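You operate a simulated robot arm through the tools that you are given. There is no shell and no other tool. Be economical: measure what you need, move in short steps, check, and stop when the job is done.

The job below is to be done with a simulated two-armed robot. You get a single attempt, and the scene is never put back.

JOB
Put the cleaner tin on the top of the wall bench away on the shelf under the joining table. Take the cup and put it on the press block. Put the stack on the top of the wall bench away on the side table. Put the pink remnant roll from the top of the wall bench on the shelf under the wall bench and the yellow remnant roll on the shelf under the joining table. Put the wax tin on the pillar shelf. Put the spring from the worktop of the core rack on the top of the sample bench. The order is free. Set down upright: cup, stack, remnant roll.

The check looks at the end state, three seconds after you hand in, the way a careful person would. Anything else that was tipped, shoved, dropped, spilled or broken makes it a failure.

ROBOT AND FRAMES
Two 7-joint arms with two-finger parallel grippers on one trunk, on a base that drives. Base frame: it is fixed to the floor where the robot stands at the start and does not move with it; the origin is under the middle of the robot, x ahead of it, y to its left, z up; the surface under the hand at the start is at about z = 820. Readings come in mm, degrees, newtons and seconds.
The left shoulder is at the start at [50, 168, 1182], the right one opposite. With the tool pointing down near the work surface each hand reaches from about 100 to 660 mm from the robot's upright axis, wherever it stands, measured 20 degrees to its own side. Places, roughly: cleaner tin (7x7x3 cm) [500, 200, 800]; cup (6x6x8 cm) [500, 300, 900]; pillar shelf (30x12 cm) [-680, 2940, 1300]; press block (11x6x3 cm) [4700, 1900, 300]; remnant roll [500, 750, 750]; shelf under the joining table [4900, 1700, 300]; shelf under the wall bench [500, 600, 300]; side table [3300, 7700, 800]; spring (5x5x3 cm) [6300, 4300, 900]; stack (16x6x6 cm) [600, 400, 800]; top of the sample bench [6300, 5400, 900]; wax tin (7x7x3 cm) [500, 1100, 800]. Payload 1.57 kg a hand.
The tool frame of a hand sits at the grasp point between the pads (the TCP): z along the fingers, y along the line on which they close. The tips reach 30 mm beyond it. The gripper opens to 80 mm. The fingers are 17 mm wide and 12 mm thick; the gripper's body (40 by 82 mm) begins 80 mm behind the TCP.
Orientation is that of the tool frame in the base frame, as a unit quaternion [x, y, z, w]. With the fingers straight down and closing along the base's y, the tool's x points along the base's -x, its y along +y and its z along -z.

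CONTROLS
- The arms move only by the tool step_arm. It takes "left_deltas", "right_deltas" or both (then of equal length, played together; a hand with none holds still); each is a list of rows, each a list of 7 numbers: the shift along the tool's x, y, z in mm, then the turn, a rotation vector about the tool's x, y, z in degrees, then the finger opening in mm, from 0 to 80. In form: [[x, y, z, wx, wy, wz, grip], ...]. A call has 1 to 10 rows; each row shifts and turns the commanded pose from where the row before left it, along the tool's axes as they then stand. Each row takes 0.2 s and may step no farther than 50 mm and 8.6 degrees from the row before; otherwise, or with a gripper value out of range, the whole call is refused. A pose out of reach is approached as far as the arm can. The call stops where the force on the tool passes 40 N (or 10 N more than at its start, if that is more) or the arm is blocked; 0.2 s more then pass. The fingers move at their own pace (about 45 mm/s each) and stop on an object; they squeeze with about 40 N. The grip force told is the motor's: it shows also when the fingers shut on nothing. Time passes only in rows, and 0.2 s behind the last, so rows that do not move let the fingers close. It gives the time, the measured TCP pose, the force on the tool (base axes), the opening and the grip force at its end, in the units of the frame above (readings bear some noise), with the torque about the TCP (base axes, N m) and any sound that the robot's microphone picked up, and new pictures: "pictures" is both (left out), scene, wrist or none (wrist: the cameras of the hands that moved).
- Cameras (640 x 400 px; columns grow to the right, rows downward): "scene" is now at [108.3, 35.2, 1370.8]; the picture's right is [0.46, -0.89, 0.00], its down [-0.68, -0.36, -0.64] and it looks along [0.56, 0.29, -0.77] (base axes); focal length 254 px, centre (320, 200). "left" rides on the left gripper at [72, 7, -122] in its tool frame; the picture's right is [-0.09, 1.00, 0.00], its down [-0.84, -0.08, -0.54] and it looks along [-0.54, -0.05, 0.84] (tool axes); focal length 238 px, centre (320, 200). "right" rides on the right gripper at [72, -7, -122] in its tool frame; the picture's right is [0.09, 1.00, 0.00], its down [-0.84, 0.08, -0.54] and it looks along [-0.54, 0.05, 0.84] (tool axes); focal length 238 px, centre (320, 200). There is no depth. A picture from a camera that has moved, and an enlarged one, comes with that camera's place and axes in the base frame and with its lens.
- lift_body(by): slides the trunk up (or, below 0, down) by that many mm; the arms and the scene camera ride with it, the base frame stays. It gives what a move gives, with no picture.
- steer(legs): drives the robot by 1 to 6 legs, each [ahead, left, turn to the left] in mm, mm and degrees, along the robot's own axes; the way and the turn of a leg run together, so that a leg with both is an arc; at most 1500 mm and 180 degrees a leg. The arms and the cameras ride along, it lands a little off, and it stops where it bumps. It gives what a move gives, and a new picture of the scene camera.
- turn_head(pan, tilt): turns the head with the scene camera to pan (to the left, within 80 degrees either way) and tilt (down, from -29 to 69), counted from straight ahead of the robot. It gives what a move gives, and a new picture of the scene camera.
- inspect(camera, box): a new picture of the part [left, top, right, bottom] of that camera's present view, enlarged. No time passes.
- finish_job(): hands the job in; it is judged then, once.

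Go step by step. Nothing tells you exact positions but the pictures and the camera data: compare them with the known pose of the tool, close in by small moves and look again before you grip or let go. The budget is 207 turns and 260 pictures, counting those below and the enlarged ones. Unless the task says otherwise, let go and move clear before handing in, and close with one line.

The tools are called after "Emit:" by a JSON object that holds its "method" and its "body". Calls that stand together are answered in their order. step_arm: Moves the arms, as the interface text tells. Its arguments: {"type":"object","properties":{"left_deltas":{"type":"array"},"right_deltas":{"type":"array"},"pictures":{"type":"string","enum":["both","scene","wrist","none"]}},"required":[]} The other tools are called the same way: lift_body (by) slides the trunk up or down; steer (legs) drives the base; turn_head (pan, tilt) turns the head that bears the scene camera; inspect (camera, box) takes an enlarged picture of a part of a camera's view; finish_job () hands the job in.

At the start:

```text
time_s: 0.0
left_ee_pos: [275.2, 304.5, 1142.4]
left_tcp_rot: [-0.001, 1.0, 0.0, 0.001]
left_force: [1.0, -1.0, 0.2]
left_ft_torque: [-0.01, -0.01, 0.01]
left_opening: 80.0
left_finger_force: 0.1
right_ee_pos: [411.3, -13.6, 1114.3]
right_tcp_rot: [0.001, 1.0, 0.0, 0.0]
right_force: [0.6, -0.8, 0.2]
right_ft_torque: [0.0, -0.01, -0.01]
right_opening: 79.9
right_finger_force: 0.0
trunk travel left (down, up): [-350.0, 93.0]
robot x, y, heading: [3.5, 4.2, -0.2]
head pan, tilt: [27.6, 50.6]
```

scene: 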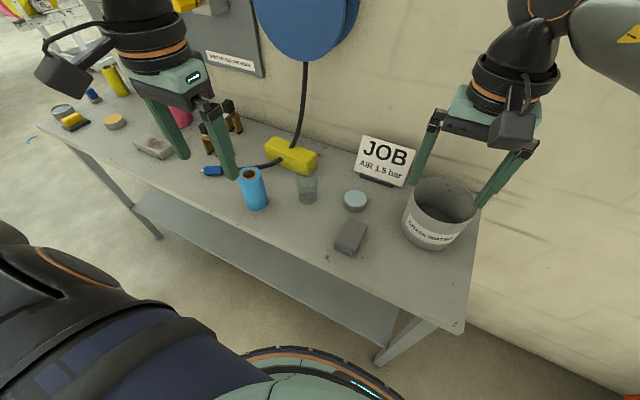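
right: 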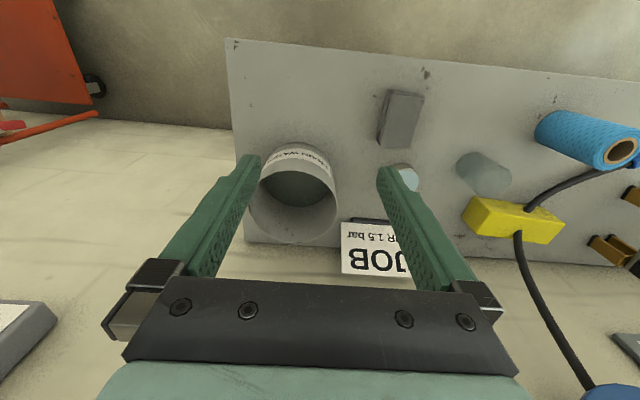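
left: 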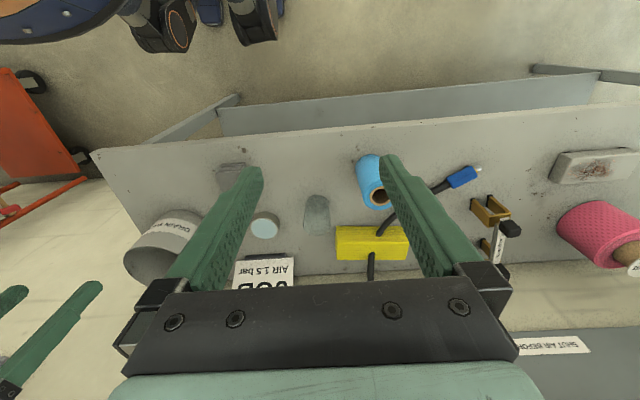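

The wall bench lies ahead with a tin, a glass-like cup, a blue roll and more to the left. I'll look closer before I move.

Emit:
{"method": "inspect", "body": {"camera": "scene", "box": [220, 120, 480, 280]}}

Emit:
{"method": "turn_head", "body": {"pan": 65, "tilt": 35}}

```text
2.46 times, centred on (350, 200) of scene
camera zoom: at [108.3, 35.2, 1370.8], right [0.46, -0.89, 0.0], down [-0.68, -0.36, -0.64], along [0.56, 0.29, -0.77], focal length 626 px, centre (246, 200)
```

zoom: 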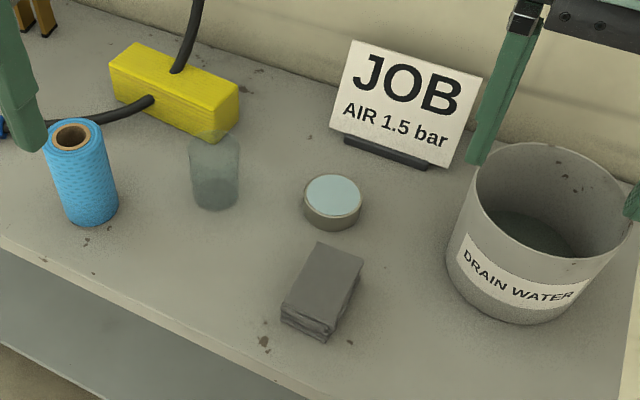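

```text
time_s: 1.0
left_ee_pos: [274.4, 306.6, 1142.7]
left_tcp_rot: [-0.001, 1.0, 0.0, 0.001]
left_force: [-0.4, -0.8, 0.5]
left_ft_torque: [0.03, 0.01, 0.03]
left_opening: 80.1
left_finger_force: 0.1
right_ee_pos: [409.7, -14.2, 1114.0]
right_tcp_rot: [0.0, 1.0, 0.0, 0.001]
right_force: [0.5, 0.0, 0.4]
right_ft_torque: [0.02, 0.0, 0.0]
right_opening: 80.0
right_finger_force: 0.0
trunk travel left (down, up): [-350.0, 93.0]
robot x, y, heading: [-5.8, -1.7, -0.2]
head pan, tilt: [65.0, 35.0]
camera scene: at [77.8, 79.6, 1393.2], right [0.91, -0.42, 0.0], down [-0.24, -0.52, -0.82], along [0.35, 0.74, -0.57], focal length 254 px, centre (320, 200)
```

scene: 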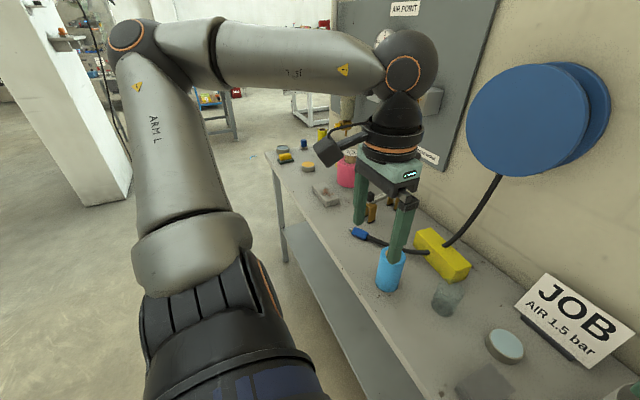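

The yellow block near [606, 394] must be the stack, and the hose passes at it. I'll enlarge on the stack and on the left end of the bench.

Emit:
{"method": "inspect", "body": {"camera": "scene", "box": [380, 200, 500, 320]}}

Emit:
{"method": "inspect", "body": {"camera": "left", "box": [280, 130, 540, 292]}}

Emit:
{"method": "inspect", "body": {"camera": "scene", "box": [260, 110, 400, 240]}}

```text
3.33 times, centred on (440, 260) of scene
camera zoom: at [77.8, 79.6, 1393.2], right [0.91, -0.42, 0.0], down [-0.24, -0.52, -0.82], along [0.35, 0.74, -0.57], focal length 848 px, centre (-80, 0)
```

zoom: 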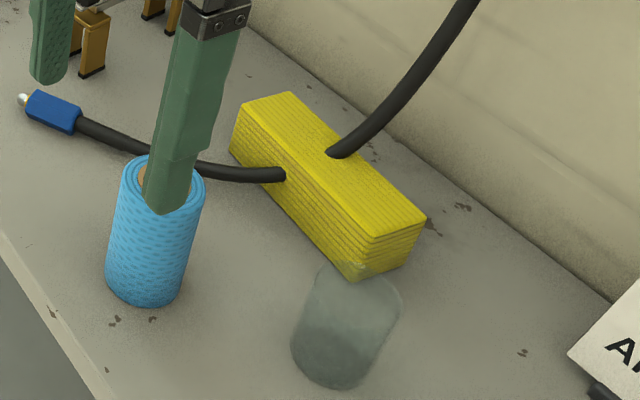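

```text
2.46 times, centred on (410, 211) of left
camera zoom: at [202.9, 310.4, 1264.4], right [0.09, 1.0, 0.0], down [0.84, -0.07, 0.54], along [0.54, -0.05, -0.84], focal length 587 px, centre (98, 173)
```

zoom: 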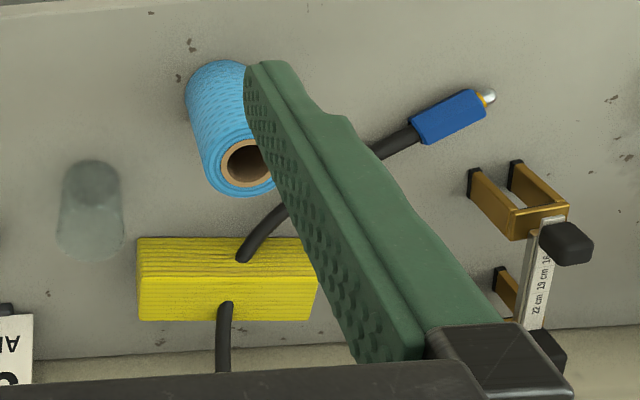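

```text
3.08 times, centred on (330, 175) of scene
camera zoom: at [77.8, 79.6, 1393.2], right [0.91, -0.42, 0.0], down [-0.24, -0.52, -0.82], along [0.35, 0.74, -0.57], focal length 783 px, centre (289, 277)
```

zoom: 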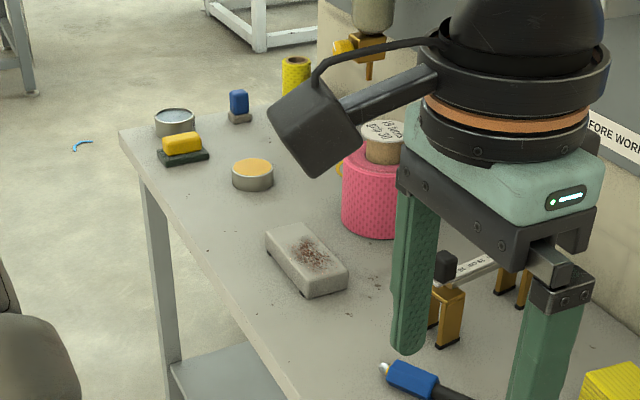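

The wax tin (orange lid) is near [482, 1068], the pink roll near [580, 780], and the yellow roll is farther on. I'll drive left along the bench to see them better.

Emit:
{"method": "steer", "body": {"legs": [[0, 750, 0]]}}

Emit:
{"method": "turn_head", "body": {"pan": 10, "tilt": 45}}

```text
time_s: 8.0
left_ee_pos: [283.5, 1048.4, 1142.5]
left_tcp_rot: [0.004, 1.0, 0.001, 0.001]
left_force: [-0.5, 0.9, -0.1]
left_ft_torque: [0.0, 0.0, -0.01]
left_opening: 80.3
left_finger_force: 0.0
right_ee_pos: [414.8, 729.1, 1114.8]
right_tcp_rot: [0.006, 1.0, 0.0, 0.001]
right_force: [0.1, 0.2, 0.1]
right_ft_torque: [-0.04, 0.01, -0.05]
right_opening: 79.9
right_finger_force: 0.1
trunk travel left (down, up): [-350.0, 93.0]
robot x, y, heading: [0.5, 747.7, -0.3]
head pan, tilt: [65.0, 35.0]
camera scene: at [82.8, 825.6, 1393.3], right [0.9, -0.43, 0.0], down [-0.25, -0.52, -0.82], along [0.35, 0.74, -0.57], focal length 254 px, centre (320, 200)
```

scene: 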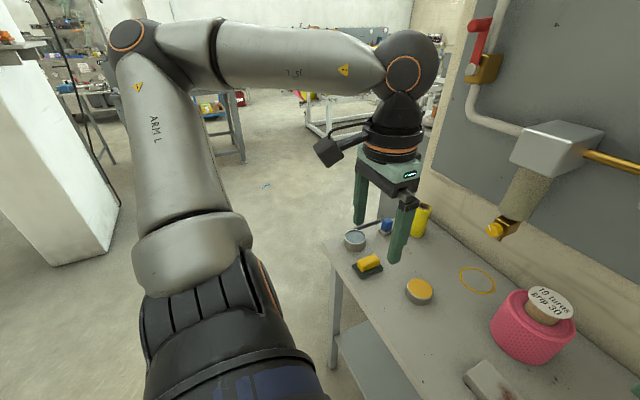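

```text
time_s: 9.2
left_ee_pos: [282.7, 1049.3, 1143.0]
left_tcp_rot: [0.004, 1.0, 0.0, 0.001]
left_force: [-0.3, 0.2, -0.3]
left_ft_torque: [0.01, -0.01, -0.01]
left_opening: 80.0
left_finger_force: 0.0
right_ee_pos: [415.2, 729.5, 1112.3]
right_tcp_rot: [0.005, 1.0, 0.0, -0.001]
right_force: [0.2, -0.8, 0.1]
right_ft_torque: [-0.01, -0.01, -0.03]
right_opening: 80.1
right_finger_force: 0.1
trunk travel left (down, up): [-350.0, 93.0]
robot x, y, heading: [3.1, 749.0, -0.8]
head pan, tilt: [10.0, 45.0]
camera scene: at [124.9, 759.4, 1378.5], right [0.16, -0.99, 0.0], down [-0.7, -0.12, -0.71], along [0.7, 0.12, -0.71], focal length 254 px, centre (320, 200)
```

scene: 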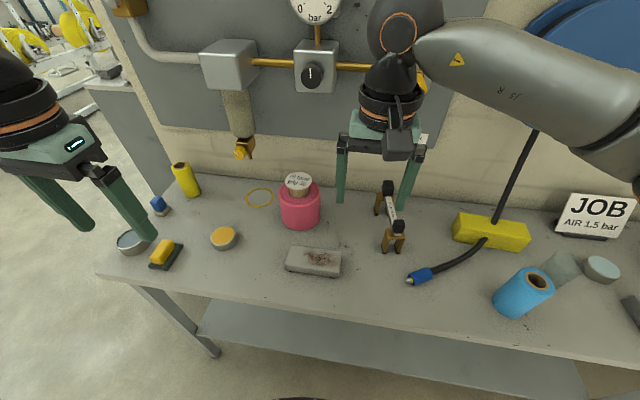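

The pink roll has a label on its core. I'll read it and look at the air board.

Emit:
{"method": "inspect", "body": {"camera": "scene", "box": [260, 160, 340, 240]}}

Emit:
{"method": "inspect", "body": {"camera": "scene", "box": [100, 140, 300, 280]}}

Emit:
{"method": "inspect", "body": {"camera": "right", "box": [160, 80, 480, 280]}}

```text
5.00 times, centred on (300, 200) of scene
camera zoom: at [124.9, 759.4, 1378.5], right [0.16, -0.99, 0.0], down [-0.7, -0.12, -0.71], along [0.7, 0.12, -0.71], focal length 1272 px, centre (420, 200)
```

zoom: 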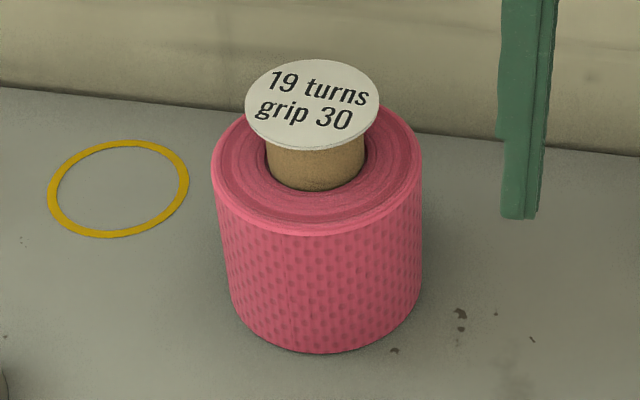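

```text
2.86 times, centred on (200, 210) of scene
camera zoom: at [124.9, 759.4, 1378.5], right [0.16, -0.99, 0.0], down [-0.7, -0.12, -0.71], along [0.7, 0.12, -0.71], focal length 727 px, centre (663, 171)
```

zoom: 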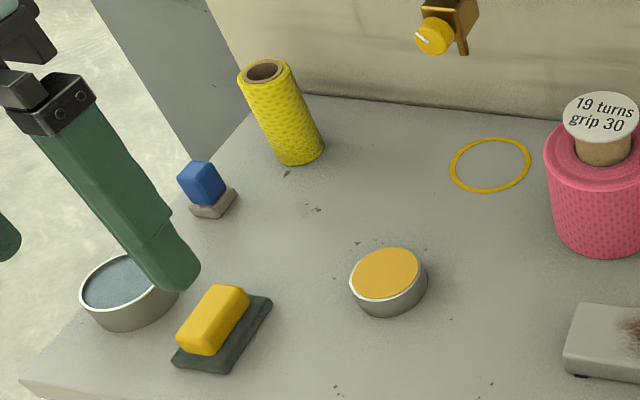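

```text
2.00 times, centred on (320, 180) of right
camera zoom: at [342.7, 723.4, 1235.7], right [-0.08, 1.0, 0.0], down [0.84, 0.07, 0.54], along [0.54, 0.04, -0.84], focal length 477 px, centre (320, 240)
```

zoom: 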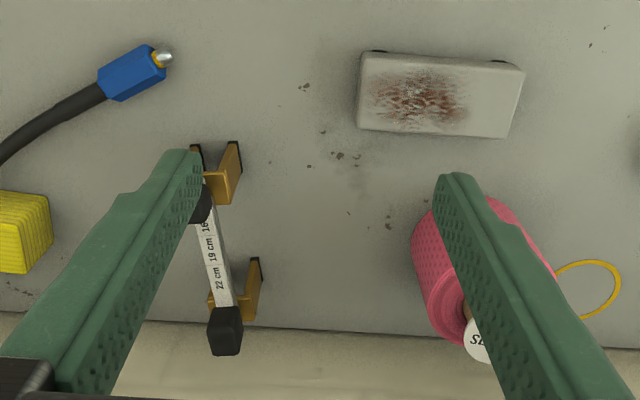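

The pink roll (about 116 mm wide, near [586, 894]) must be held by its core under the disc, with the hand level from the front. I'll bring the left hand over for a second view of it.

Emit:
{"method": "step_arm", "body": {"left_deltas": [[-20, -39, 0, 0, 0, 0, 80], [-20, -39, 0, 0, 0, 0, 80], [-20, -39, 0, 0, 0, 0, 80], [-20, -38, 0, 0, 0, 0, 80]], "pictures": "wrist"}}

```text
time_s: 10.2
left_ee_pos: [361.9, 892.8, 1142.6]
left_tcp_rot: [0.005, 1.0, -0.001, 0.0]
left_force: [0.2, 0.1, -0.3]
left_ft_torque: [0.02, 0.03, 0.02]
left_opening: 80.4
left_finger_force: 0.0
right_ee_pos: [415.6, 728.4, 1113.7]
right_tcp_rot: [0.006, 1.0, -0.001, -0.001]
right_force: [0.4, 0.0, 0.1]
right_ft_torque: [-0.01, 0.01, 0.0]
right_opening: 79.9
right_finger_force: 0.1
trunk travel left (down, up): [-350.0, 93.0]
robot x, y, heading: [6.7, 747.6, -0.4]
head pan, tilt: [10.0, 45.0]
camera left: at [290.3, 899.5, 1264.6], right [0.1, 0.99, 0.0], down [0.84, -0.08, 0.54], along [0.54, -0.06, -0.84], focal length 238 px, centre (320, 200)
```

left: 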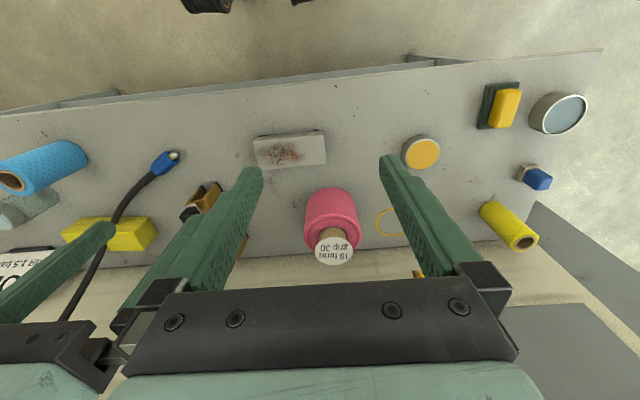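

The disc top is near z 951, the roll top near 918, and the centre near [602, 895]. A block stands in front, so I'll come in level from the front left, yawed 30°. I'll pitch the left hand up first.

Emit:
{"method": "step_arm", "body": {"left_deltas": [[-26, 30, 28, 0, 0, 0, 80], [-26, 31, 28, 0, 0, 0, 80], [-26, 31, 27, 0, 0, 0, 80], [0, 0, 0, 0, 0, 7.5, 80], [0, 0, 0, 0, 0, 7.5, 80], [0, 0, 0, 0, 0, 7.5, 80], [0, 0, 0, 0, 0, 7.5, 80], [0, 0, 0, 0, -8, 0, 80], [0, 0, 0, 0, -8, 0, 80], [0, 0, 0, 0, -8, 0, 80]], "pictures": "none"}}

Emit:
{"method": "step_arm", "body": {"left_deltas": [[0, 0, 0, 0, -8.25, 0, 80], [0, 0, 0, 0, -8.25, 0, 80], [0, 0, 0, 0, -8.25, 0, 80], [0, 0, 0, 0, -8.25, 0, 80], [0, 0, 0, 0, -8.25, 0, 80], [0, 0, 0, 0, -8.25, 0, 80], [0, 0, 0, 0, -8.25, 0, 80], [0, 0, 0, 0, -8.25, 0, 80]], "pictures": "both"}}

```text
time_s: 12.4
left_ee_pos: [438.2, 984.7, 1059.4]
left_tcp_rot: [0.258, 0.943, -0.056, 0.202]
left_force: [-0.9, -0.3, -0.1]
left_ft_torque: [0.02, -0.01, 0.0]
left_opening: 80.0
left_finger_force: 0.0
right_ee_pos: [414.8, 728.8, 1114.1]
right_tcp_rot: [0.006, 1.0, 0.001, 0.0]
right_force: [0.3, -1.1, 0.1]
right_ft_torque: [0.0, 0.03, 0.0]
right_opening: 80.1
right_finger_force: 0.0
trunk travel left (down, up): [-350.0, 93.0]
robot x, y, heading: [3.4, 745.7, -0.8]
head pan, tilt: [10.0, 45.0]
```

```text
time_s: 14.2
left_ee_pos: [440.9, 985.3, 1058.4]
left_tcp_rot: [0.186, 0.68, -0.185, 0.684]
left_force: [0.4, 0.0, -0.4]
left_ft_torque: [0.02, 0.0, -0.02]
left_opening: 80.1
left_finger_force: 0.0
right_ee_pos: [414.8, 729.7, 1114.4]
right_tcp_rot: [0.006, 1.0, 0.0, 0.0]
right_force: [-0.1, 0.0, 0.3]
right_ft_torque: [0.03, -0.02, -0.02]
right_opening: 79.8
right_finger_force: 0.0
trunk travel left (down, up): [-350.0, 93.0]
robot x, y, heading: [4.1, 742.3, -0.5]
head pan, tilt: [10.0, 45.0]
camera scene: at [124.9, 759.4, 1378.5], right [0.16, -0.99, 0.0], down [-0.7, -0.12, -0.71], along [0.7, 0.11, -0.71], focal length 254 px, centre (320, 200)
camera left: at [338.3, 1050.3, 987.3], right [0.5, 0.86, 0.09], down [-0.51, 0.21, 0.83], along [0.7, -0.47, 0.54], focal length 238 px, centre (320, 200)
```

scene: 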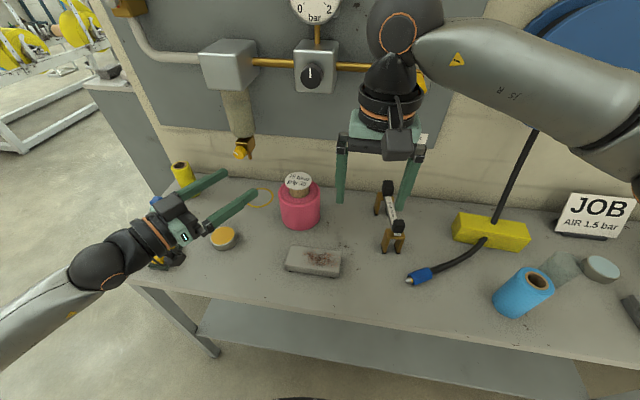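
left: 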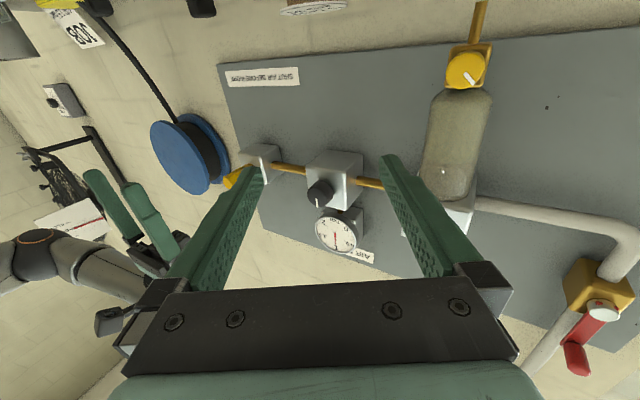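

The hand is level and yawed. I'll go down beside the roll, short of it, and look.

Emit:
{"method": "step_arm", "body": {"left_deltas": [[25, 1, 20, 0, 0, 0, 80], [25, 1, 20, 0, 0, 0, 80], [25, 1, 20, 0, 0, 0, 80], [25, 1, 20, 0, 0, 0, 80], [25, 0, 0, 0, 0, 0, 80]], "pictures": "both"}}

Emit:
{"method": "inspect", "body": {"camera": "scene", "box": [200, 140, 360, 240]}}

```text
time_s: 15.4
left_ee_pos: [513.4, 947.2, 932.8]
left_tcp_rot: [0.186, 0.681, -0.185, 0.683]
left_force: [-0.3, -0.6, 0.1]
left_ft_torque: [-0.01, -0.01, 0.03]
left_opening: 79.9
left_finger_force: 0.1
right_ee_pos: [415.4, 729.5, 1114.1]
right_tcp_rot: [0.007, 1.0, 0.0, 0.0]
right_force: [-0.3, 0.0, 0.6]
right_ft_torque: [0.0, 0.02, 0.01]
right_opening: 80.0
right_finger_force: 0.0
trunk travel left (down, up): [-350.0, 93.0]
robot x, y, heading: [3.2, 748.1, -0.7]
head pan, tilt: [10.0, 45.0]
camera scene: at [124.9, 759.4, 1378.5], right [0.16, -0.99, 0.0], down [-0.7, -0.12, -0.71], along [0.7, 0.12, -0.71], focal length 254 px, centre (320, 200)
camera left: at [410.6, 1012.6, 861.2], right [0.51, 0.86, 0.09], down [-0.51, 0.21, 0.84], along [0.7, -0.47, 0.54], focal length 238 px, centre (320, 200)
```

scene: 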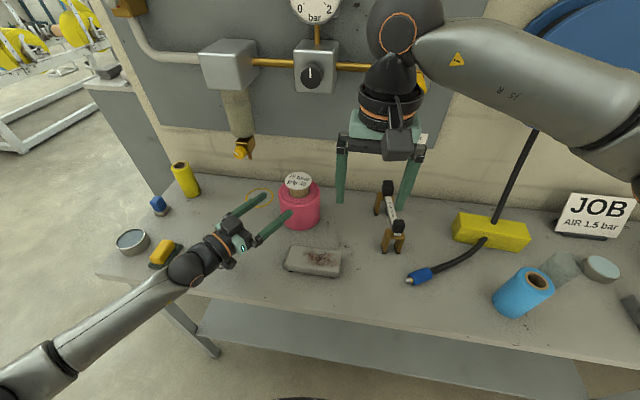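
left: 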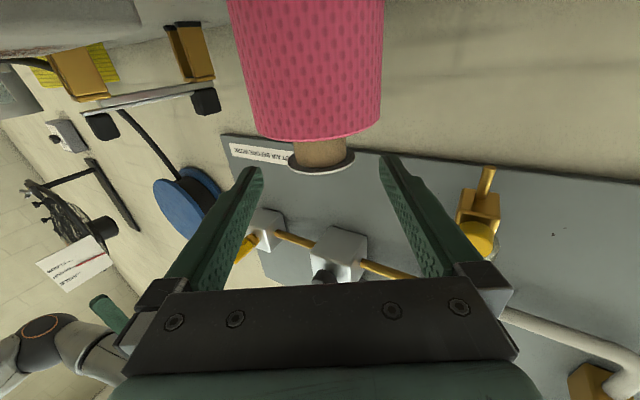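

```text
4.00 times, centred on (280, 190) of scene
camera zoom: at [124.9, 759.4, 1378.5], right [0.16, -0.99, 0.0], down [-0.7, -0.12, -0.71], along [0.7, 0.12, -0.71], focal length 1018 px, centre (480, 240)
```

zoom: 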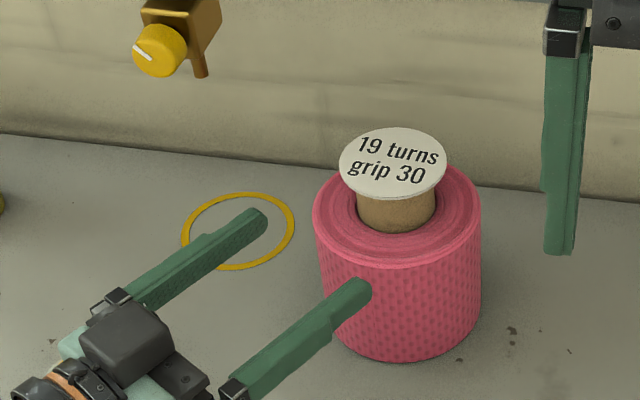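

Seen from below, the gap is at about z 917 to 952, with the hand at 933 and in line. I'll slide in over the core.

Emit:
{"method": "step_arm", "body": {"left_deltas": [[-1, 1, 25, 0, 0, 0, 80], [0, 0.5, 25, 0, 0, 0, 80], [0, 0, 25, 0, 0, 0, 80], [0, 0, 23, 0, 0, 0, 80]], "pictures": "both"}}

Emit:
{"method": "inspect", "body": {"camera": "scene", "box": [220, 140, 380, 240]}}

```text
time_s: 16.4
left_ee_pos: [596.7, 898.5, 935.4]
left_tcp_rot: [0.186, 0.682, -0.186, 0.682]
left_force: [-0.1, -0.4, 0.1]
left_ft_torque: [-0.01, -0.01, 0.0]
left_opening: 79.8
left_finger_force: 0.0
right_ee_pos: [416.2, 728.5, 1113.5]
right_tcp_rot: [0.006, 1.0, 0.0, 0.0]
right_force: [-0.6, 0.6, -0.5]
right_ft_torque: [0.01, 0.0, -0.01]
right_opening: 79.8
right_finger_force: 0.1
trunk travel left (down, up): [-350.0, 93.0]
robot x, y, heading: [2.9, 746.3, -0.6]
head pan, tilt: [10.0, 45.0]
camera scene: at [125.1, 759.2, 1378.4], right [0.16, -0.99, 0.0], down [-0.7, -0.11, -0.71], along [0.7, 0.12, -0.71], focal length 254 px, centre (320, 200)
camera left: at [494.6, 964.6, 863.3], right [0.51, 0.86, 0.09], down [-0.51, 0.21, 0.84], along [0.7, -0.47, 0.54], focal length 238 px, centre (320, 200)
```

scene: 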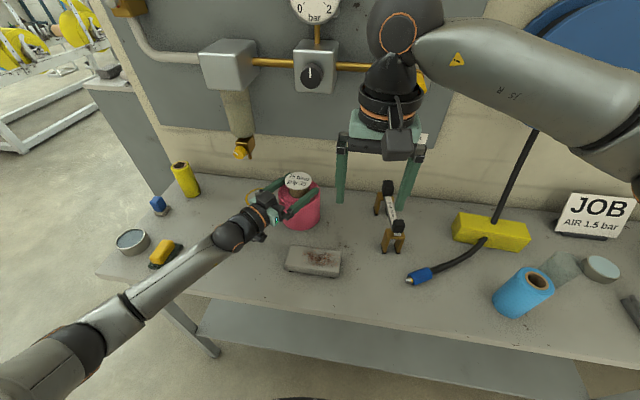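
left: 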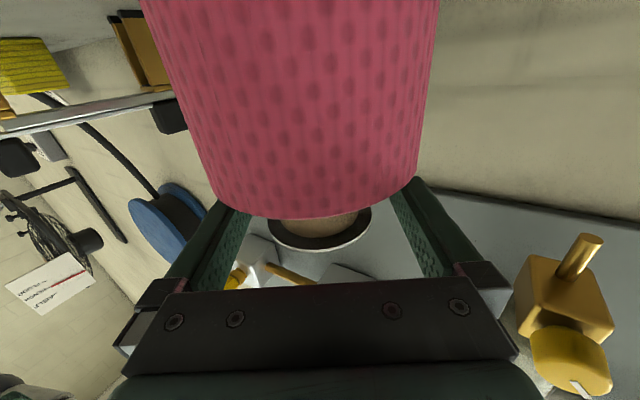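

```text
4.00 times, centred on (300, 190) of scene
camera zoom: at [125.1, 759.2, 1378.4], right [0.16, -0.99, 0.0], down [-0.7, -0.11, -0.71], along [0.7, 0.12, -0.71], focal length 1018 px, centre (400, 240)
```

zoom: 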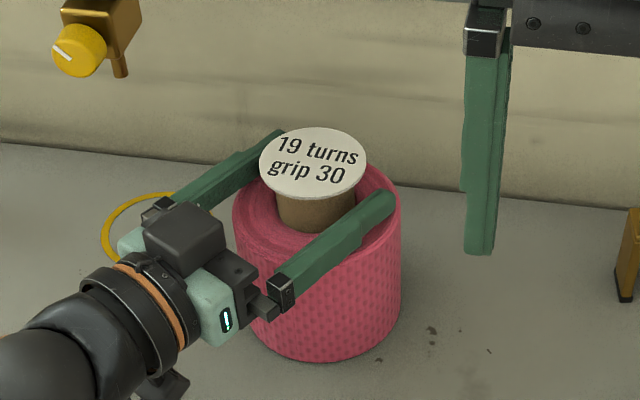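

The fingers are around the core, between the disc and the roll. I'll close them.

Emit:
{"method": "step_arm", "body": {"left_deltas": [[0, 0, 0, 0, 0, 0, 30], [0, 0, 0, 0, 0, 0, 30], [0, 0, 0, 0, 0, 0, 30], [0, 0, 0, 0, 0, 0, 30], [0, 0, 0, 0, 0, 0, 30]], "pictures": "scene"}}

Emit:
{"method": "inspect", "body": {"camera": "scene", "box": [220, 140, 380, 240]}}

```text
time_s: 17.6
left_ee_pos: [596.0, 899.3, 935.1]
left_tcp_rot: [0.186, 0.681, -0.186, 0.683]
left_force: [0.1, -0.8, 0.9]
left_ft_torque: [-0.13, 0.05, 0.05]
left_opening: 49.4
left_finger_force: 39.7
right_ee_pos: [415.0, 728.9, 1113.4]
right_tcp_rot: [0.007, 1.0, 0.0, -0.001]
right_force: [0.3, -0.5, 0.3]
right_ft_torque: [0.0, -0.02, -0.02]
right_opening: 80.2
right_finger_force: 0.1
trunk travel left (down, up): [-350.0, 93.0]
robot x, y, heading: [5.4, 746.0, -0.5]
head pan, tilt: [10.0, 45.0]
camera scene: at [124.9, 759.3, 1378.5], right [0.16, -0.99, 0.0], down [-0.7, -0.12, -0.71], along [0.7, 0.12, -0.71], focal length 254 px, centre (320, 200)
```

scene: 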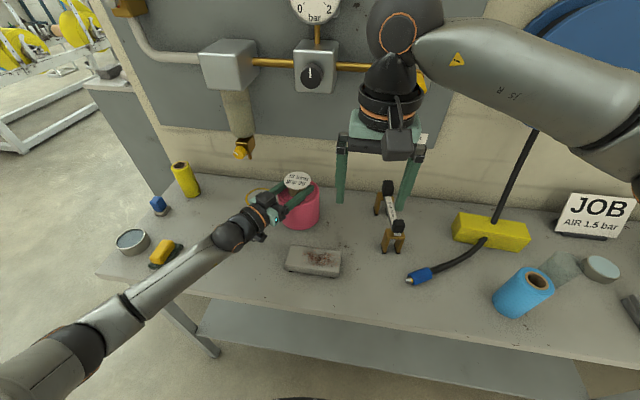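

```text
4.00 times, centred on (300, 190) of scene
camera zoom: at [124.9, 759.3, 1378.5], right [0.16, -0.99, 0.0], down [-0.7, -0.12, -0.71], along [0.7, 0.12, -0.71], focal length 1018 px, centre (400, 240)
```

zoom: 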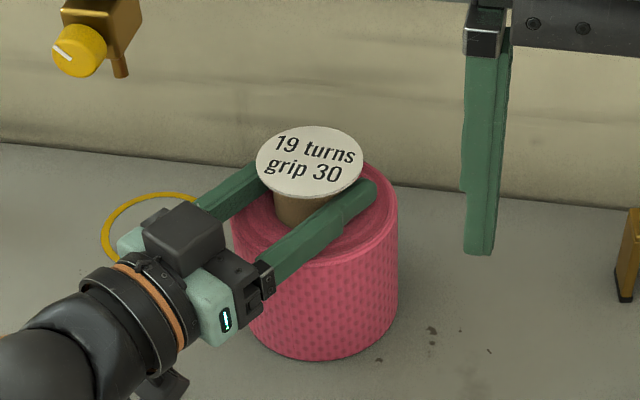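

The core is held at 49 mm. I'll lift a little and check the load.

Emit:
{"method": "step_arm", "body": {"left_deltas": [[-15, 0, 0, 0, 0, 0, 30], [-20, 0, 0, 0, 0, 0, 30], [-25, 0, 0, 0, 0, 0, 30], [0, 0, 0, 0, 0, 0, 30]], "pictures": "scene"}}

Emit:
{"method": "inspect", "body": {"camera": "scene", "box": [220, 120, 380, 220]}}

```text
time_s: 18.6
left_ee_pos: [597.2, 899.5, 995.5]
left_tcp_rot: [0.186, 0.681, -0.186, 0.683]
left_force: [-0.2, -0.1, 0.2]
left_ft_torque: [0.0, 0.0, -0.01]
left_opening: 30.3
left_finger_force: 0.1
right_ee_pos: [413.5, 728.7, 1113.8]
right_tcp_rot: [0.006, 1.0, 0.0, 0.0]
right_force: [-0.4, -0.3, -0.6]
right_ft_torque: [-0.01, 0.0, -0.02]
right_opening: 79.9
right_finger_force: 0.0
trunk travel left (down, up): [-350.0, 93.0]
robot x, y, heading: [4.7, 747.8, -0.7]
head pan, tilt: [10.0, 45.0]
camera scene: at [124.9, 759.4, 1378.5], right [0.16, -0.99, 0.0], down [-0.7, -0.12, -0.71], along [0.7, 0.12, -0.71], focal length 254 px, centre (320, 200)
```

scene: 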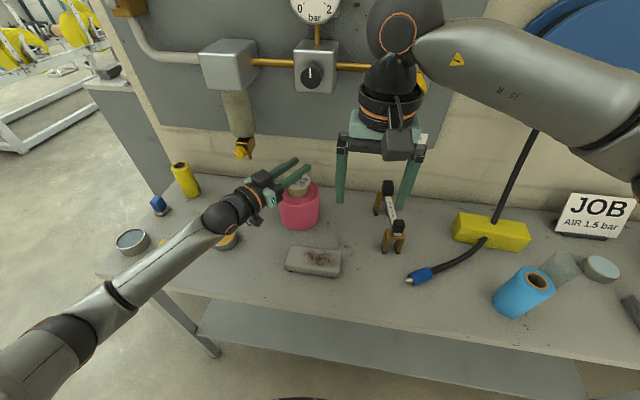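

```text
4.00 times, centred on (300, 170) of scene
camera zoom: at [124.9, 759.4, 1378.5], right [0.16, -0.99, 0.0], down [-0.7, -0.12, -0.71], along [0.7, 0.12, -0.71], focal length 1018 px, centre (400, 320)
```

zoom: 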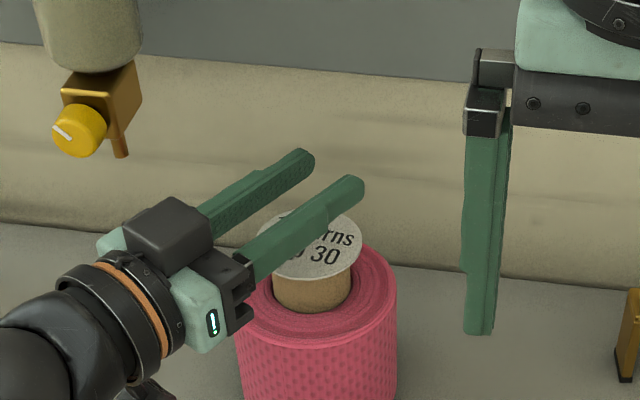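

The grip slid off the core and the roll stayed standing where it was. I'll go back, take the core deeper and lower with the command fully shut, and lift slowly while watching the force.

Emit:
{"method": "step_arm", "body": {"left_deltas": [[0, 0, 0, 0, 0, 0, 80], [0, 0, 0, 0, 0, 0, 80], [0, 0, 0, 0, 0, 0, 80], [0, 0, -50, 0, 0, 0, 80], [0, 0, -50, 0, 0, 0, 80], [32, 0, 0, 0, 0, 0, 80], [30, 0, 0, 0, 0, 0, 80], [0, 0, 0, 0, 0, 0, 80]], "pictures": "wrist"}}

```text
time_s: 20.4
left_ee_pos: [509.0, 947.7, 932.7]
left_tcp_rot: [0.186, 0.682, -0.186, 0.683]
left_force: [0.0, -0.3, -0.2]
left_ft_torque: [0.04, 0.01, -0.01]
left_opening: 79.8
left_finger_force: 0.1
right_ee_pos: [414.2, 729.7, 1114.0]
right_tcp_rot: [0.006, 1.0, 0.0, 0.0]
right_force: [0.7, -0.3, -0.4]
right_ft_torque: [0.01, -0.02, -0.01]
right_opening: 79.8
right_finger_force: 0.1
trunk travel left (down, up): [-350.0, 93.0]
robot x, y, heading: [4.7, 745.9, -0.7]
head pan, tilt: [10.0, 45.0]
camera left: at [407.9, 1013.9, 860.5], right [0.51, 0.86, 0.09], down [-0.51, 0.21, 0.84], along [0.7, -0.47, 0.54], focal length 238 px, centre (320, 200)
```

left: 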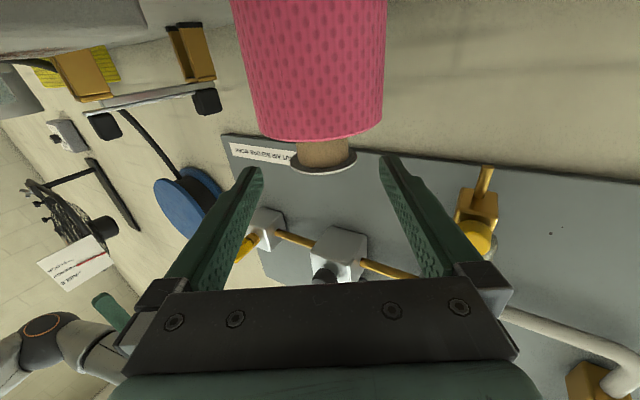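

The roll is unmoved. I'll go in again, a little lower and deeper, and shut the fingers.

Emit:
{"method": "step_arm", "body": {"left_deltas": [[2, 2, 27, 0, 0, 0, 80], [0, 1, 27, 0, 0, 0, 80], [0, 0, 27, 0, 0, 0, 80], [0, 0, 27, 0, 0, 0, 80], [0, 0, 0, 0, 0, 0, 0], [0, 0, 0, 0, 0, 0, 0], [0, 0, 0, 0, 0, 0, 0], [0, 0, 0, 0, 0, 0, 0]], "pictures": "wrist"}}

Emit:
{"method": "step_arm", "body": {"left_deltas": [[-2, 0, 0, 0, 0, 0, 0], [-2, 0, 0, 0, 0, 0, 0]], "pictures": "wrist"}}

```text
time_s: 22.2
left_ee_pos: [604.6, 896.1, 932.1]
left_tcp_rot: [0.187, 0.682, -0.187, 0.682]
left_force: [-0.2, 0.2, 0.3]
left_ft_torque: [-0.08, 0.04, 0.01]
left_opening: 49.2
left_finger_force: 33.4
right_ee_pos: [415.3, 729.7, 1114.5]
right_tcp_rot: [0.007, 1.0, 0.0, 0.0]
right_force: [-0.4, -0.6, 0.3]
right_ft_torque: [0.05, 0.0, -0.04]
right_opening: 79.9
right_finger_force: 0.1
trunk travel left (down, up): [-350.0, 93.0]
robot x, y, heading: [7.9, 743.5, -0.9]
head pan, tilt: [10.0, 45.0]
camera left: at [502.3, 962.0, 859.7], right [0.51, 0.86, 0.09], down [-0.51, 0.21, 0.84], along [0.7, -0.47, 0.54], focal length 238 px, centre (320, 200)
```

left: 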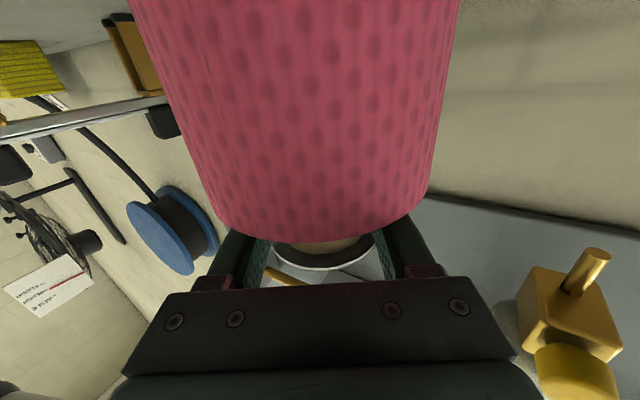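

```text
time_s: 22.9
left_ee_pos: [605.2, 897.4, 935.3]
left_tcp_rot: [0.186, 0.682, -0.186, 0.682]
left_force: [0.4, -0.4, -1.0]
left_ft_torque: [-0.01, 0.04, 0.02]
left_opening: 48.8
left_finger_force: 40.1
right_ee_pos: [414.7, 728.9, 1114.0]
right_tcp_rot: [0.006, 1.0, 0.001, 0.0]
right_force: [-0.3, 0.2, -1.1]
right_ft_torque: [0.03, 0.02, 0.01]
right_opening: 79.9
right_finger_force: 0.1
trunk travel left (down, up): [-350.0, 93.0]
robot x, y, heading: [4.1, 750.7, -0.8]
head pan, tilt: [10.0, 45.0]
camera left: at [502.8, 962.9, 863.4], right [0.51, 0.86, 0.09], down [-0.51, 0.21, 0.84], along [0.7, -0.47, 0.54], focal length 238 px, centre (320, 200)
```

left: 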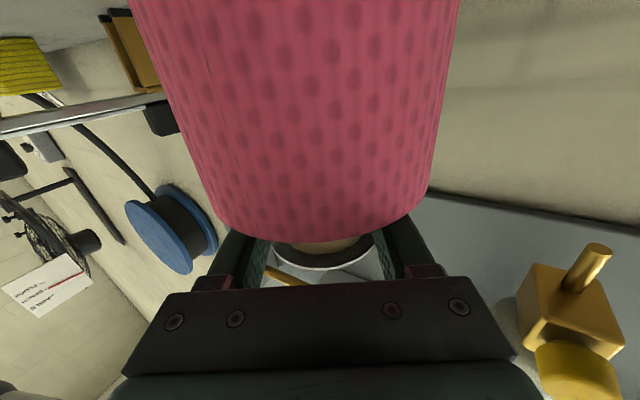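

I can't tell yet whether it follows. I'll lift 8 mm more and compare.

Emit:
{"method": "step_arm", "body": {"left_deltas": [[-2, 0, 0, 0, 0, 0, 0], [-2, 0, 0, 0, 0, 0, 0], [-2, 0, 0, 0, 0, 0, 0], [-2, 0, 0, 0, 0, 0, 0]], "pictures": "both"}}

Emit:
{"method": "inspect", "body": {"camera": "scene", "box": [220, 140, 380, 240]}}

```text
time_s: 23.9
left_ee_pos: [605.9, 897.4, 943.9]
left_tcp_rot: [0.185, 0.682, -0.186, 0.683]
left_force: [0.2, -0.2, -0.9]
left_ft_torque: [0.0, -0.03, 0.0]
left_opening: 48.9
left_finger_force: 40.1
right_ee_pos: [414.9, 728.5, 1113.9]
right_tcp_rot: [0.006, 1.0, 0.0, 0.0]
right_force: [0.2, -0.7, -0.1]
right_ft_torque: [-0.03, -0.01, 0.01]
right_opening: 80.2
right_finger_force: 0.1
trunk travel left (down, up): [-350.0, 93.0]
robot x, y, heading: [5.7, 745.5, -0.7]
head pan, tilt: [10.0, 45.0]
camera scene: at [125.0, 759.4, 1378.4], right [0.16, -0.99, 0.0], down [-0.7, -0.12, -0.71], along [0.7, 0.12, -0.71], focal length 254 px, centre (320, 200)
camera left: at [503.6, 963.1, 871.8], right [0.51, 0.86, 0.09], down [-0.51, 0.21, 0.84], along [0.7, -0.47, 0.54], focal length 238 px, centre (320, 200)
```

scene: 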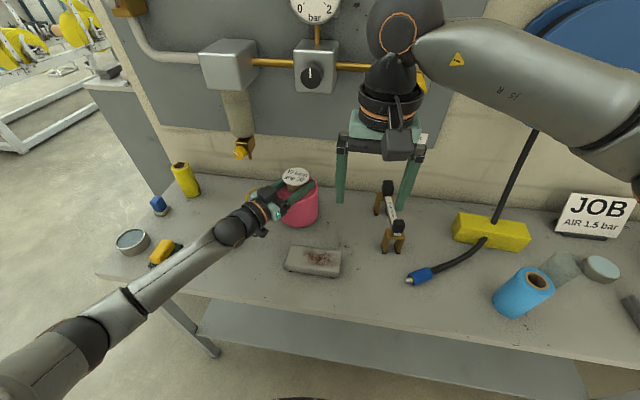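
left: 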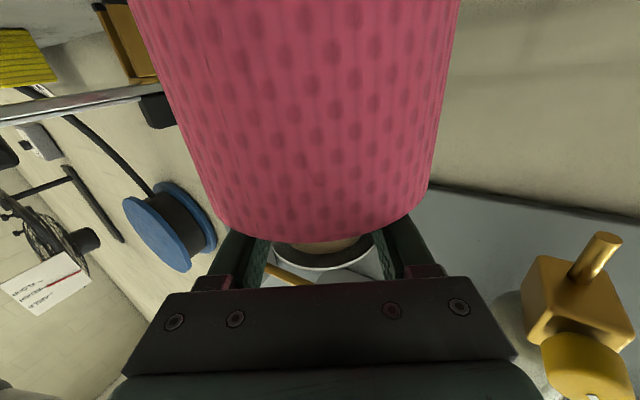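

```text
4.00 times, centred on (300, 190) of scene
camera zoom: at [125.0, 759.4, 1378.4], right [0.16, -0.99, 0.0], down [-0.7, -0.12, -0.71], along [0.7, 0.12, -0.71], focal length 1018 px, centre (400, 240)
```

zoom: 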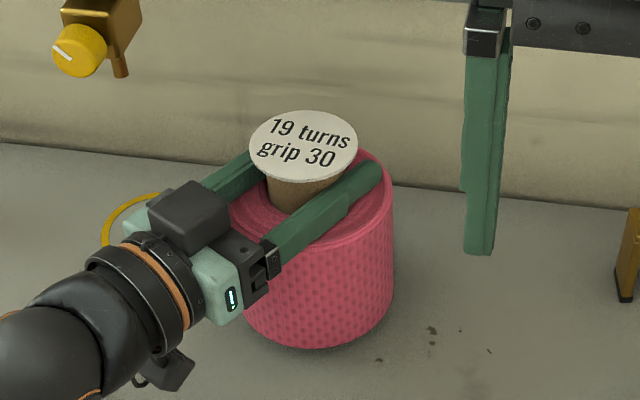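

It is off the bench and the force is small. I'll go up slowly to clear the bench things.

Emit:
{"method": "step_arm", "body": {"left_deltas": [[-4, 0, 0, 0, 0, 0, 0], [-6, 0, 0, 0, 0, 0, 0], [-8, 0, 0, 0, 0, 0, 0], [-8, 0, 0, 0, 0, 0, 0], [-8, 0, 0, 0, 0, 0, 0], [-8, 0, 0, 0, 0, 0, 0], [-6, 0, 0, 0, 0, 0, 0], [-4, 0, 0, 0, 0, 0, 0]], "pictures": "wrist"}}

```text
time_s: 25.6
left_ee_pos: [606.9, 899.1, 995.8]
left_tcp_rot: [0.186, 0.682, -0.186, 0.683]
left_force: [0.8, -0.6, -1.3]
left_ft_torque: [-0.02, -0.01, 0.0]
left_opening: 48.9
left_finger_force: 40.0
right_ee_pos: [415.0, 729.6, 1114.1]
right_tcp_rot: [0.006, 1.0, 0.0, 0.0]
right_force: [-0.1, -0.7, 0.0]
right_ft_torque: [-0.01, 0.01, -0.02]
right_opening: 79.9
right_finger_force: 0.1
trunk travel left (down, up): [-350.0, 93.0]
robot x, y, heading: [7.3, 747.7, -0.6]
head pan, tilt: [10.0, 45.0]
camera left: at [503.8, 964.4, 924.0], right [0.51, 0.86, 0.09], down [-0.51, 0.21, 0.84], along [0.7, -0.47, 0.54], focal length 238 px, centre (320, 200)
```

left: 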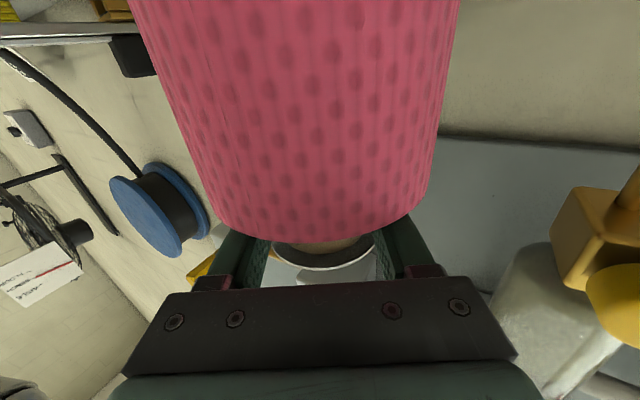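

It holds. Next I'll tuck the right hand up and back, then reverse the robot from the bench.

Emit:
{"method": "step_arm", "body": {"right_deltas": [[20, 0, -40, 0, 0, 0, 80], [30, 0, -40, 0, 0, 0, 80], [30, 0, -40, 0, 0, 0, 80], [30, 0, -40, 0, 0, 0, 80], [30, 0, -20, 0, 0, 0, 80]], "pictures": "none"}}

Emit:
{"method": "steer", "body": {"legs": [[-450, 0, 0]]}}

Emit:
{"method": "lift_body", "body": {"by": -345}}

Emit:
{"method": "turn_head", "body": {"pan": 10, "tilt": 35}}

```text
time_s: 26.9
left_ee_pos: [605.4, 899.0, 995.7]
left_tcp_rot: [0.186, 0.681, -0.186, 0.683]
left_force: [1.1, 0.6, -1.1]
left_ft_torque: [-0.02, -0.03, 0.0]
left_opening: 49.2
left_finger_force: 39.8
right_ee_pos: [274.0, 730.8, 1296.3]
right_tcp_rot: [0.006, 1.0, 0.001, -0.001]
right_force: [0.4, -0.9, -0.4]
right_ft_torque: [-0.04, -0.01, -0.01]
right_opening: 79.9
right_finger_force: 0.1
trunk travel left (down, up): [-350.0, 93.0]
robot x, y, heading: [1.8, 752.3, -0.6]
head pan, tilt: [10.0, 45.0]
```

```text
time_s: 29.6
left_ee_pos: [149.7, 904.2, 997.9]
left_tcp_rot: [0.185, 0.682, -0.185, 0.683]
left_force: [-0.4, 0.3, -0.6]
left_ft_torque: [0.0, 0.01, -0.01]
left_opening: 48.7
left_finger_force: 40.2
right_ee_pos: [-181.5, 737.0, 1295.5]
right_tcp_rot: [0.005, 1.0, 0.0, 0.001]
right_force: [1.1, 0.3, 0.6]
right_ft_torque: [0.02, 0.01, 0.01]
right_opening: 80.1
right_finger_force: 0.0
trunk travel left (down, up): [-350.0, 93.0]
robot x, y, heading: [-451.6, 750.6, -0.6]
head pan, tilt: [10.0, 45.0]
camera scene: at [-332.0, 764.3, 1378.5], right [0.16, -0.99, 0.0], down [-0.7, -0.12, -0.71], along [0.7, 0.12, -0.71], focal length 254 px, centre (320, 200)
```

scene: 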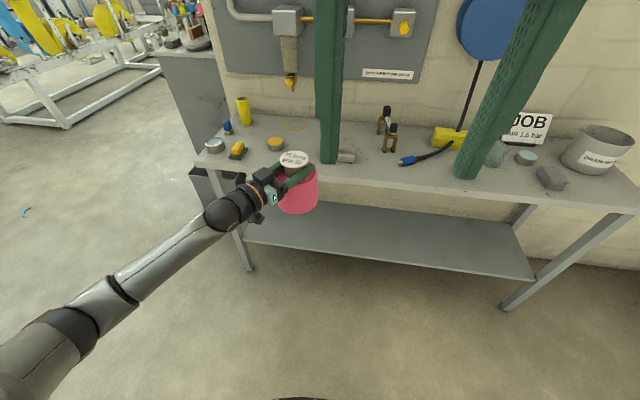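

```text
time_s: 33.0
left_ee_pos: [149.3, 904.0, 651.8]
left_tcp_rot: [0.185, 0.682, -0.185, 0.683]
left_force: [0.4, -0.1, -0.6]
left_ft_torque: [-0.01, -0.01, 0.02]
left_opening: 48.8
left_finger_force: 40.6
right_ee_pos: [-181.7, 736.6, 951.1]
right_tcp_rot: [0.006, 1.0, 0.0, 0.001]
right_force: [-0.5, -0.4, 0.2]
right_ft_torque: [-0.01, 0.0, 0.02]
right_opening: 80.0
right_finger_force: 0.1
trunk travel left (down, up): [-5.0, 438.0]
robot x, y, heading: [-455.4, 751.5, -0.2]
head pan, tilt: [10.0, 45.0]
```

```text
time_s: 33.7
left_ee_pos: [148.6, 904.1, 650.6]
left_tcp_rot: [0.185, 0.682, -0.185, 0.683]
left_force: [-0.1, -0.1, -1.4]
left_ft_torque: [-0.02, 0.02, 0.02]
left_opening: 49.0
left_finger_force: 39.9
right_ee_pos: [-182.7, 735.6, 951.5]
right_tcp_rot: [0.006, 1.0, 0.001, 0.0]
right_force: [0.0, 0.2, -0.3]
right_ft_torque: [0.03, 0.01, 0.0]
right_opening: 80.1
right_finger_force: 0.1
trunk travel left (down, up): [-5.0, 438.0]
robot x, y, heading: [-453.8, 754.6, -0.4]
head pan, tilt: [10.0, 35.0]
camera scene: at [-325.0, 765.4, 1048.2], right [0.16, -0.99, 0.0], down [-0.57, -0.09, -0.82], along [0.81, 0.13, -0.57], focal length 254 px, centre (320, 200)
```

scene: 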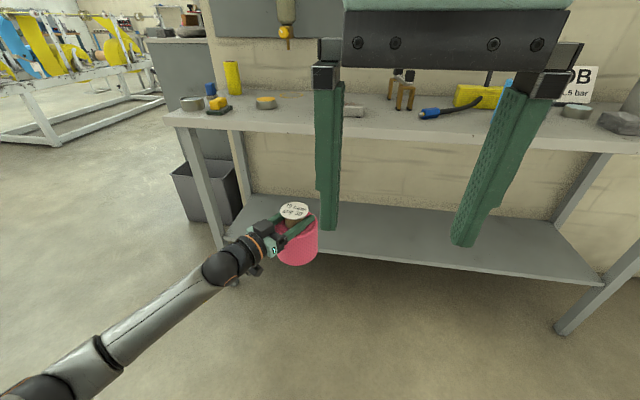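

The shelf is at about z 350. I'll lower the hand so the roll comes in just above it.

Emit:
{"method": "step_arm", "body": {"left_deltas": [[10, 0, 0, 0, 0, 0, 0], [15, 0, 0, 0, 0, 0, 0], [15, 0, 0, 0, 0, 0, 0], [15, 0, 0, 0, 0, 0, 0], [15, 0, 0, 0, 0, 0, 0], [15, 0, 0, 0, 0, 0, 0], [15, 0, 0, 0, 0, 0, 0], [15, 0, 0, 0, 0, 0, 0], [10, 0, 0, 0, 0, 0, 0], [5, 0, 0, 0, 0, 0, 0]], "pictures": "both"}}

```text
time_s: 35.9
left_ee_pos: [149.1, 903.9, 521.0]
left_tcp_rot: [0.185, 0.682, -0.185, 0.683]
left_force: [0.5, -0.5, -1.4]
left_ft_torque: [0.0, 0.0, 0.03]
left_opening: 48.7
left_finger_force: 39.2
right_ee_pos: [-182.5, 736.8, 950.0]
right_tcp_rot: [0.004, 1.0, -0.001, 0.0]
right_force: [0.5, 0.2, 0.1]
right_ft_torque: [-0.01, -0.01, -0.01]
right_opening: 80.1
right_finger_force: 0.0
trunk travel left (down, up): [-5.0, 438.0]
robot x, y, heading: [-452.8, 753.6, -0.8]
head pan, tilt: [10.0, 35.0]
camera scene: at [-325.0, 765.4, 1048.3], right [0.16, -0.99, 0.0], down [-0.57, -0.09, -0.82], along [0.81, 0.13, -0.57], focal length 254 px, centre (320, 200)
camera left: at [47.7, 969.4, 449.0], right [0.5, 0.86, 0.09], down [-0.51, 0.21, 0.84], along [0.7, -0.47, 0.54], focal length 238 px, centre (320, 200)
```

scene: 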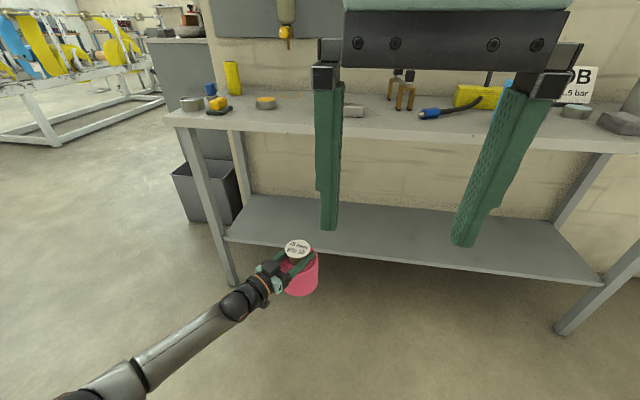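
left: 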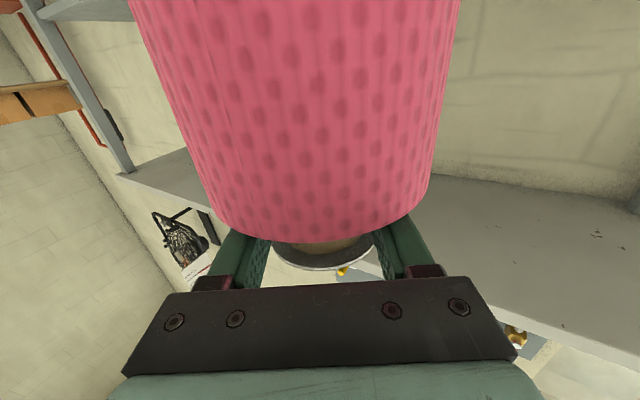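

I'll drive forward in two parts, checking the height against the shelf edge.

Emit:
{"method": "steer", "body": {"legs": [[130, 0, 0]]}}

Emit:
{"method": "inspect", "body": {"camera": "scene", "box": [180, 180, 420, 330]}}

```text
time_s: 37.2
left_ee_pos: [280.3, 902.4, 520.1]
left_tcp_rot: [0.185, 0.682, -0.185, 0.683]
left_force: [0.3, 0.1, -0.4]
left_ft_torque: [0.0, 0.0, 0.01]
left_opening: 49.0
left_finger_force: 40.4
right_ee_pos: [-51.5, 735.6, 951.5]
right_tcp_rot: [0.004, 1.0, 0.0, 0.0]
right_force: [-0.6, 0.0, 0.1]
right_ft_torque: [0.03, 0.02, 0.0]
right_opening: 80.0
right_finger_force: 0.1
trunk travel left (down, up): [-5.0, 438.0]
robot x, y, heading: [-321.0, 753.0, -0.7]
head pan, tilt: [10.0, 35.0]
camera scene: at [-195.1, 764.3, 1048.3], right [0.17, -0.99, 0.0], down [-0.57, -0.09, -0.82], along [0.81, 0.14, -0.57], focal length 254 px, centre (320, 200)
```

scene: 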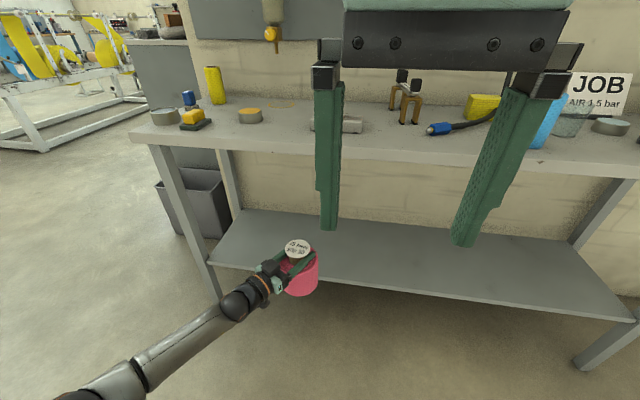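

```text
2.67 times, centred on (300, 255) of scene
camera zoom: at [-195.1, 764.3, 1048.3], right [0.17, -0.99, 0.0], down [-0.57, -0.09, -0.82], along [0.81, 0.14, -0.57], focal length 679 px, centre (373, 53)
```

zoom: 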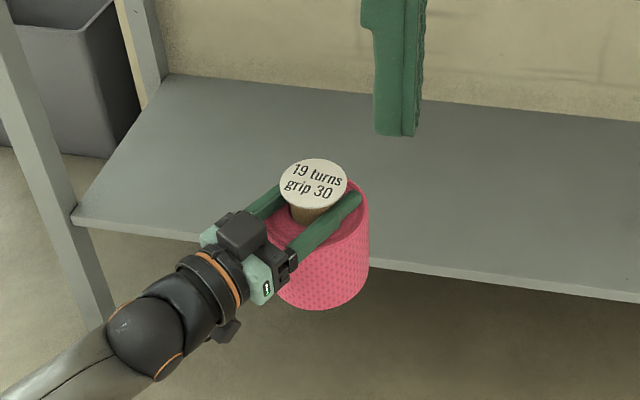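

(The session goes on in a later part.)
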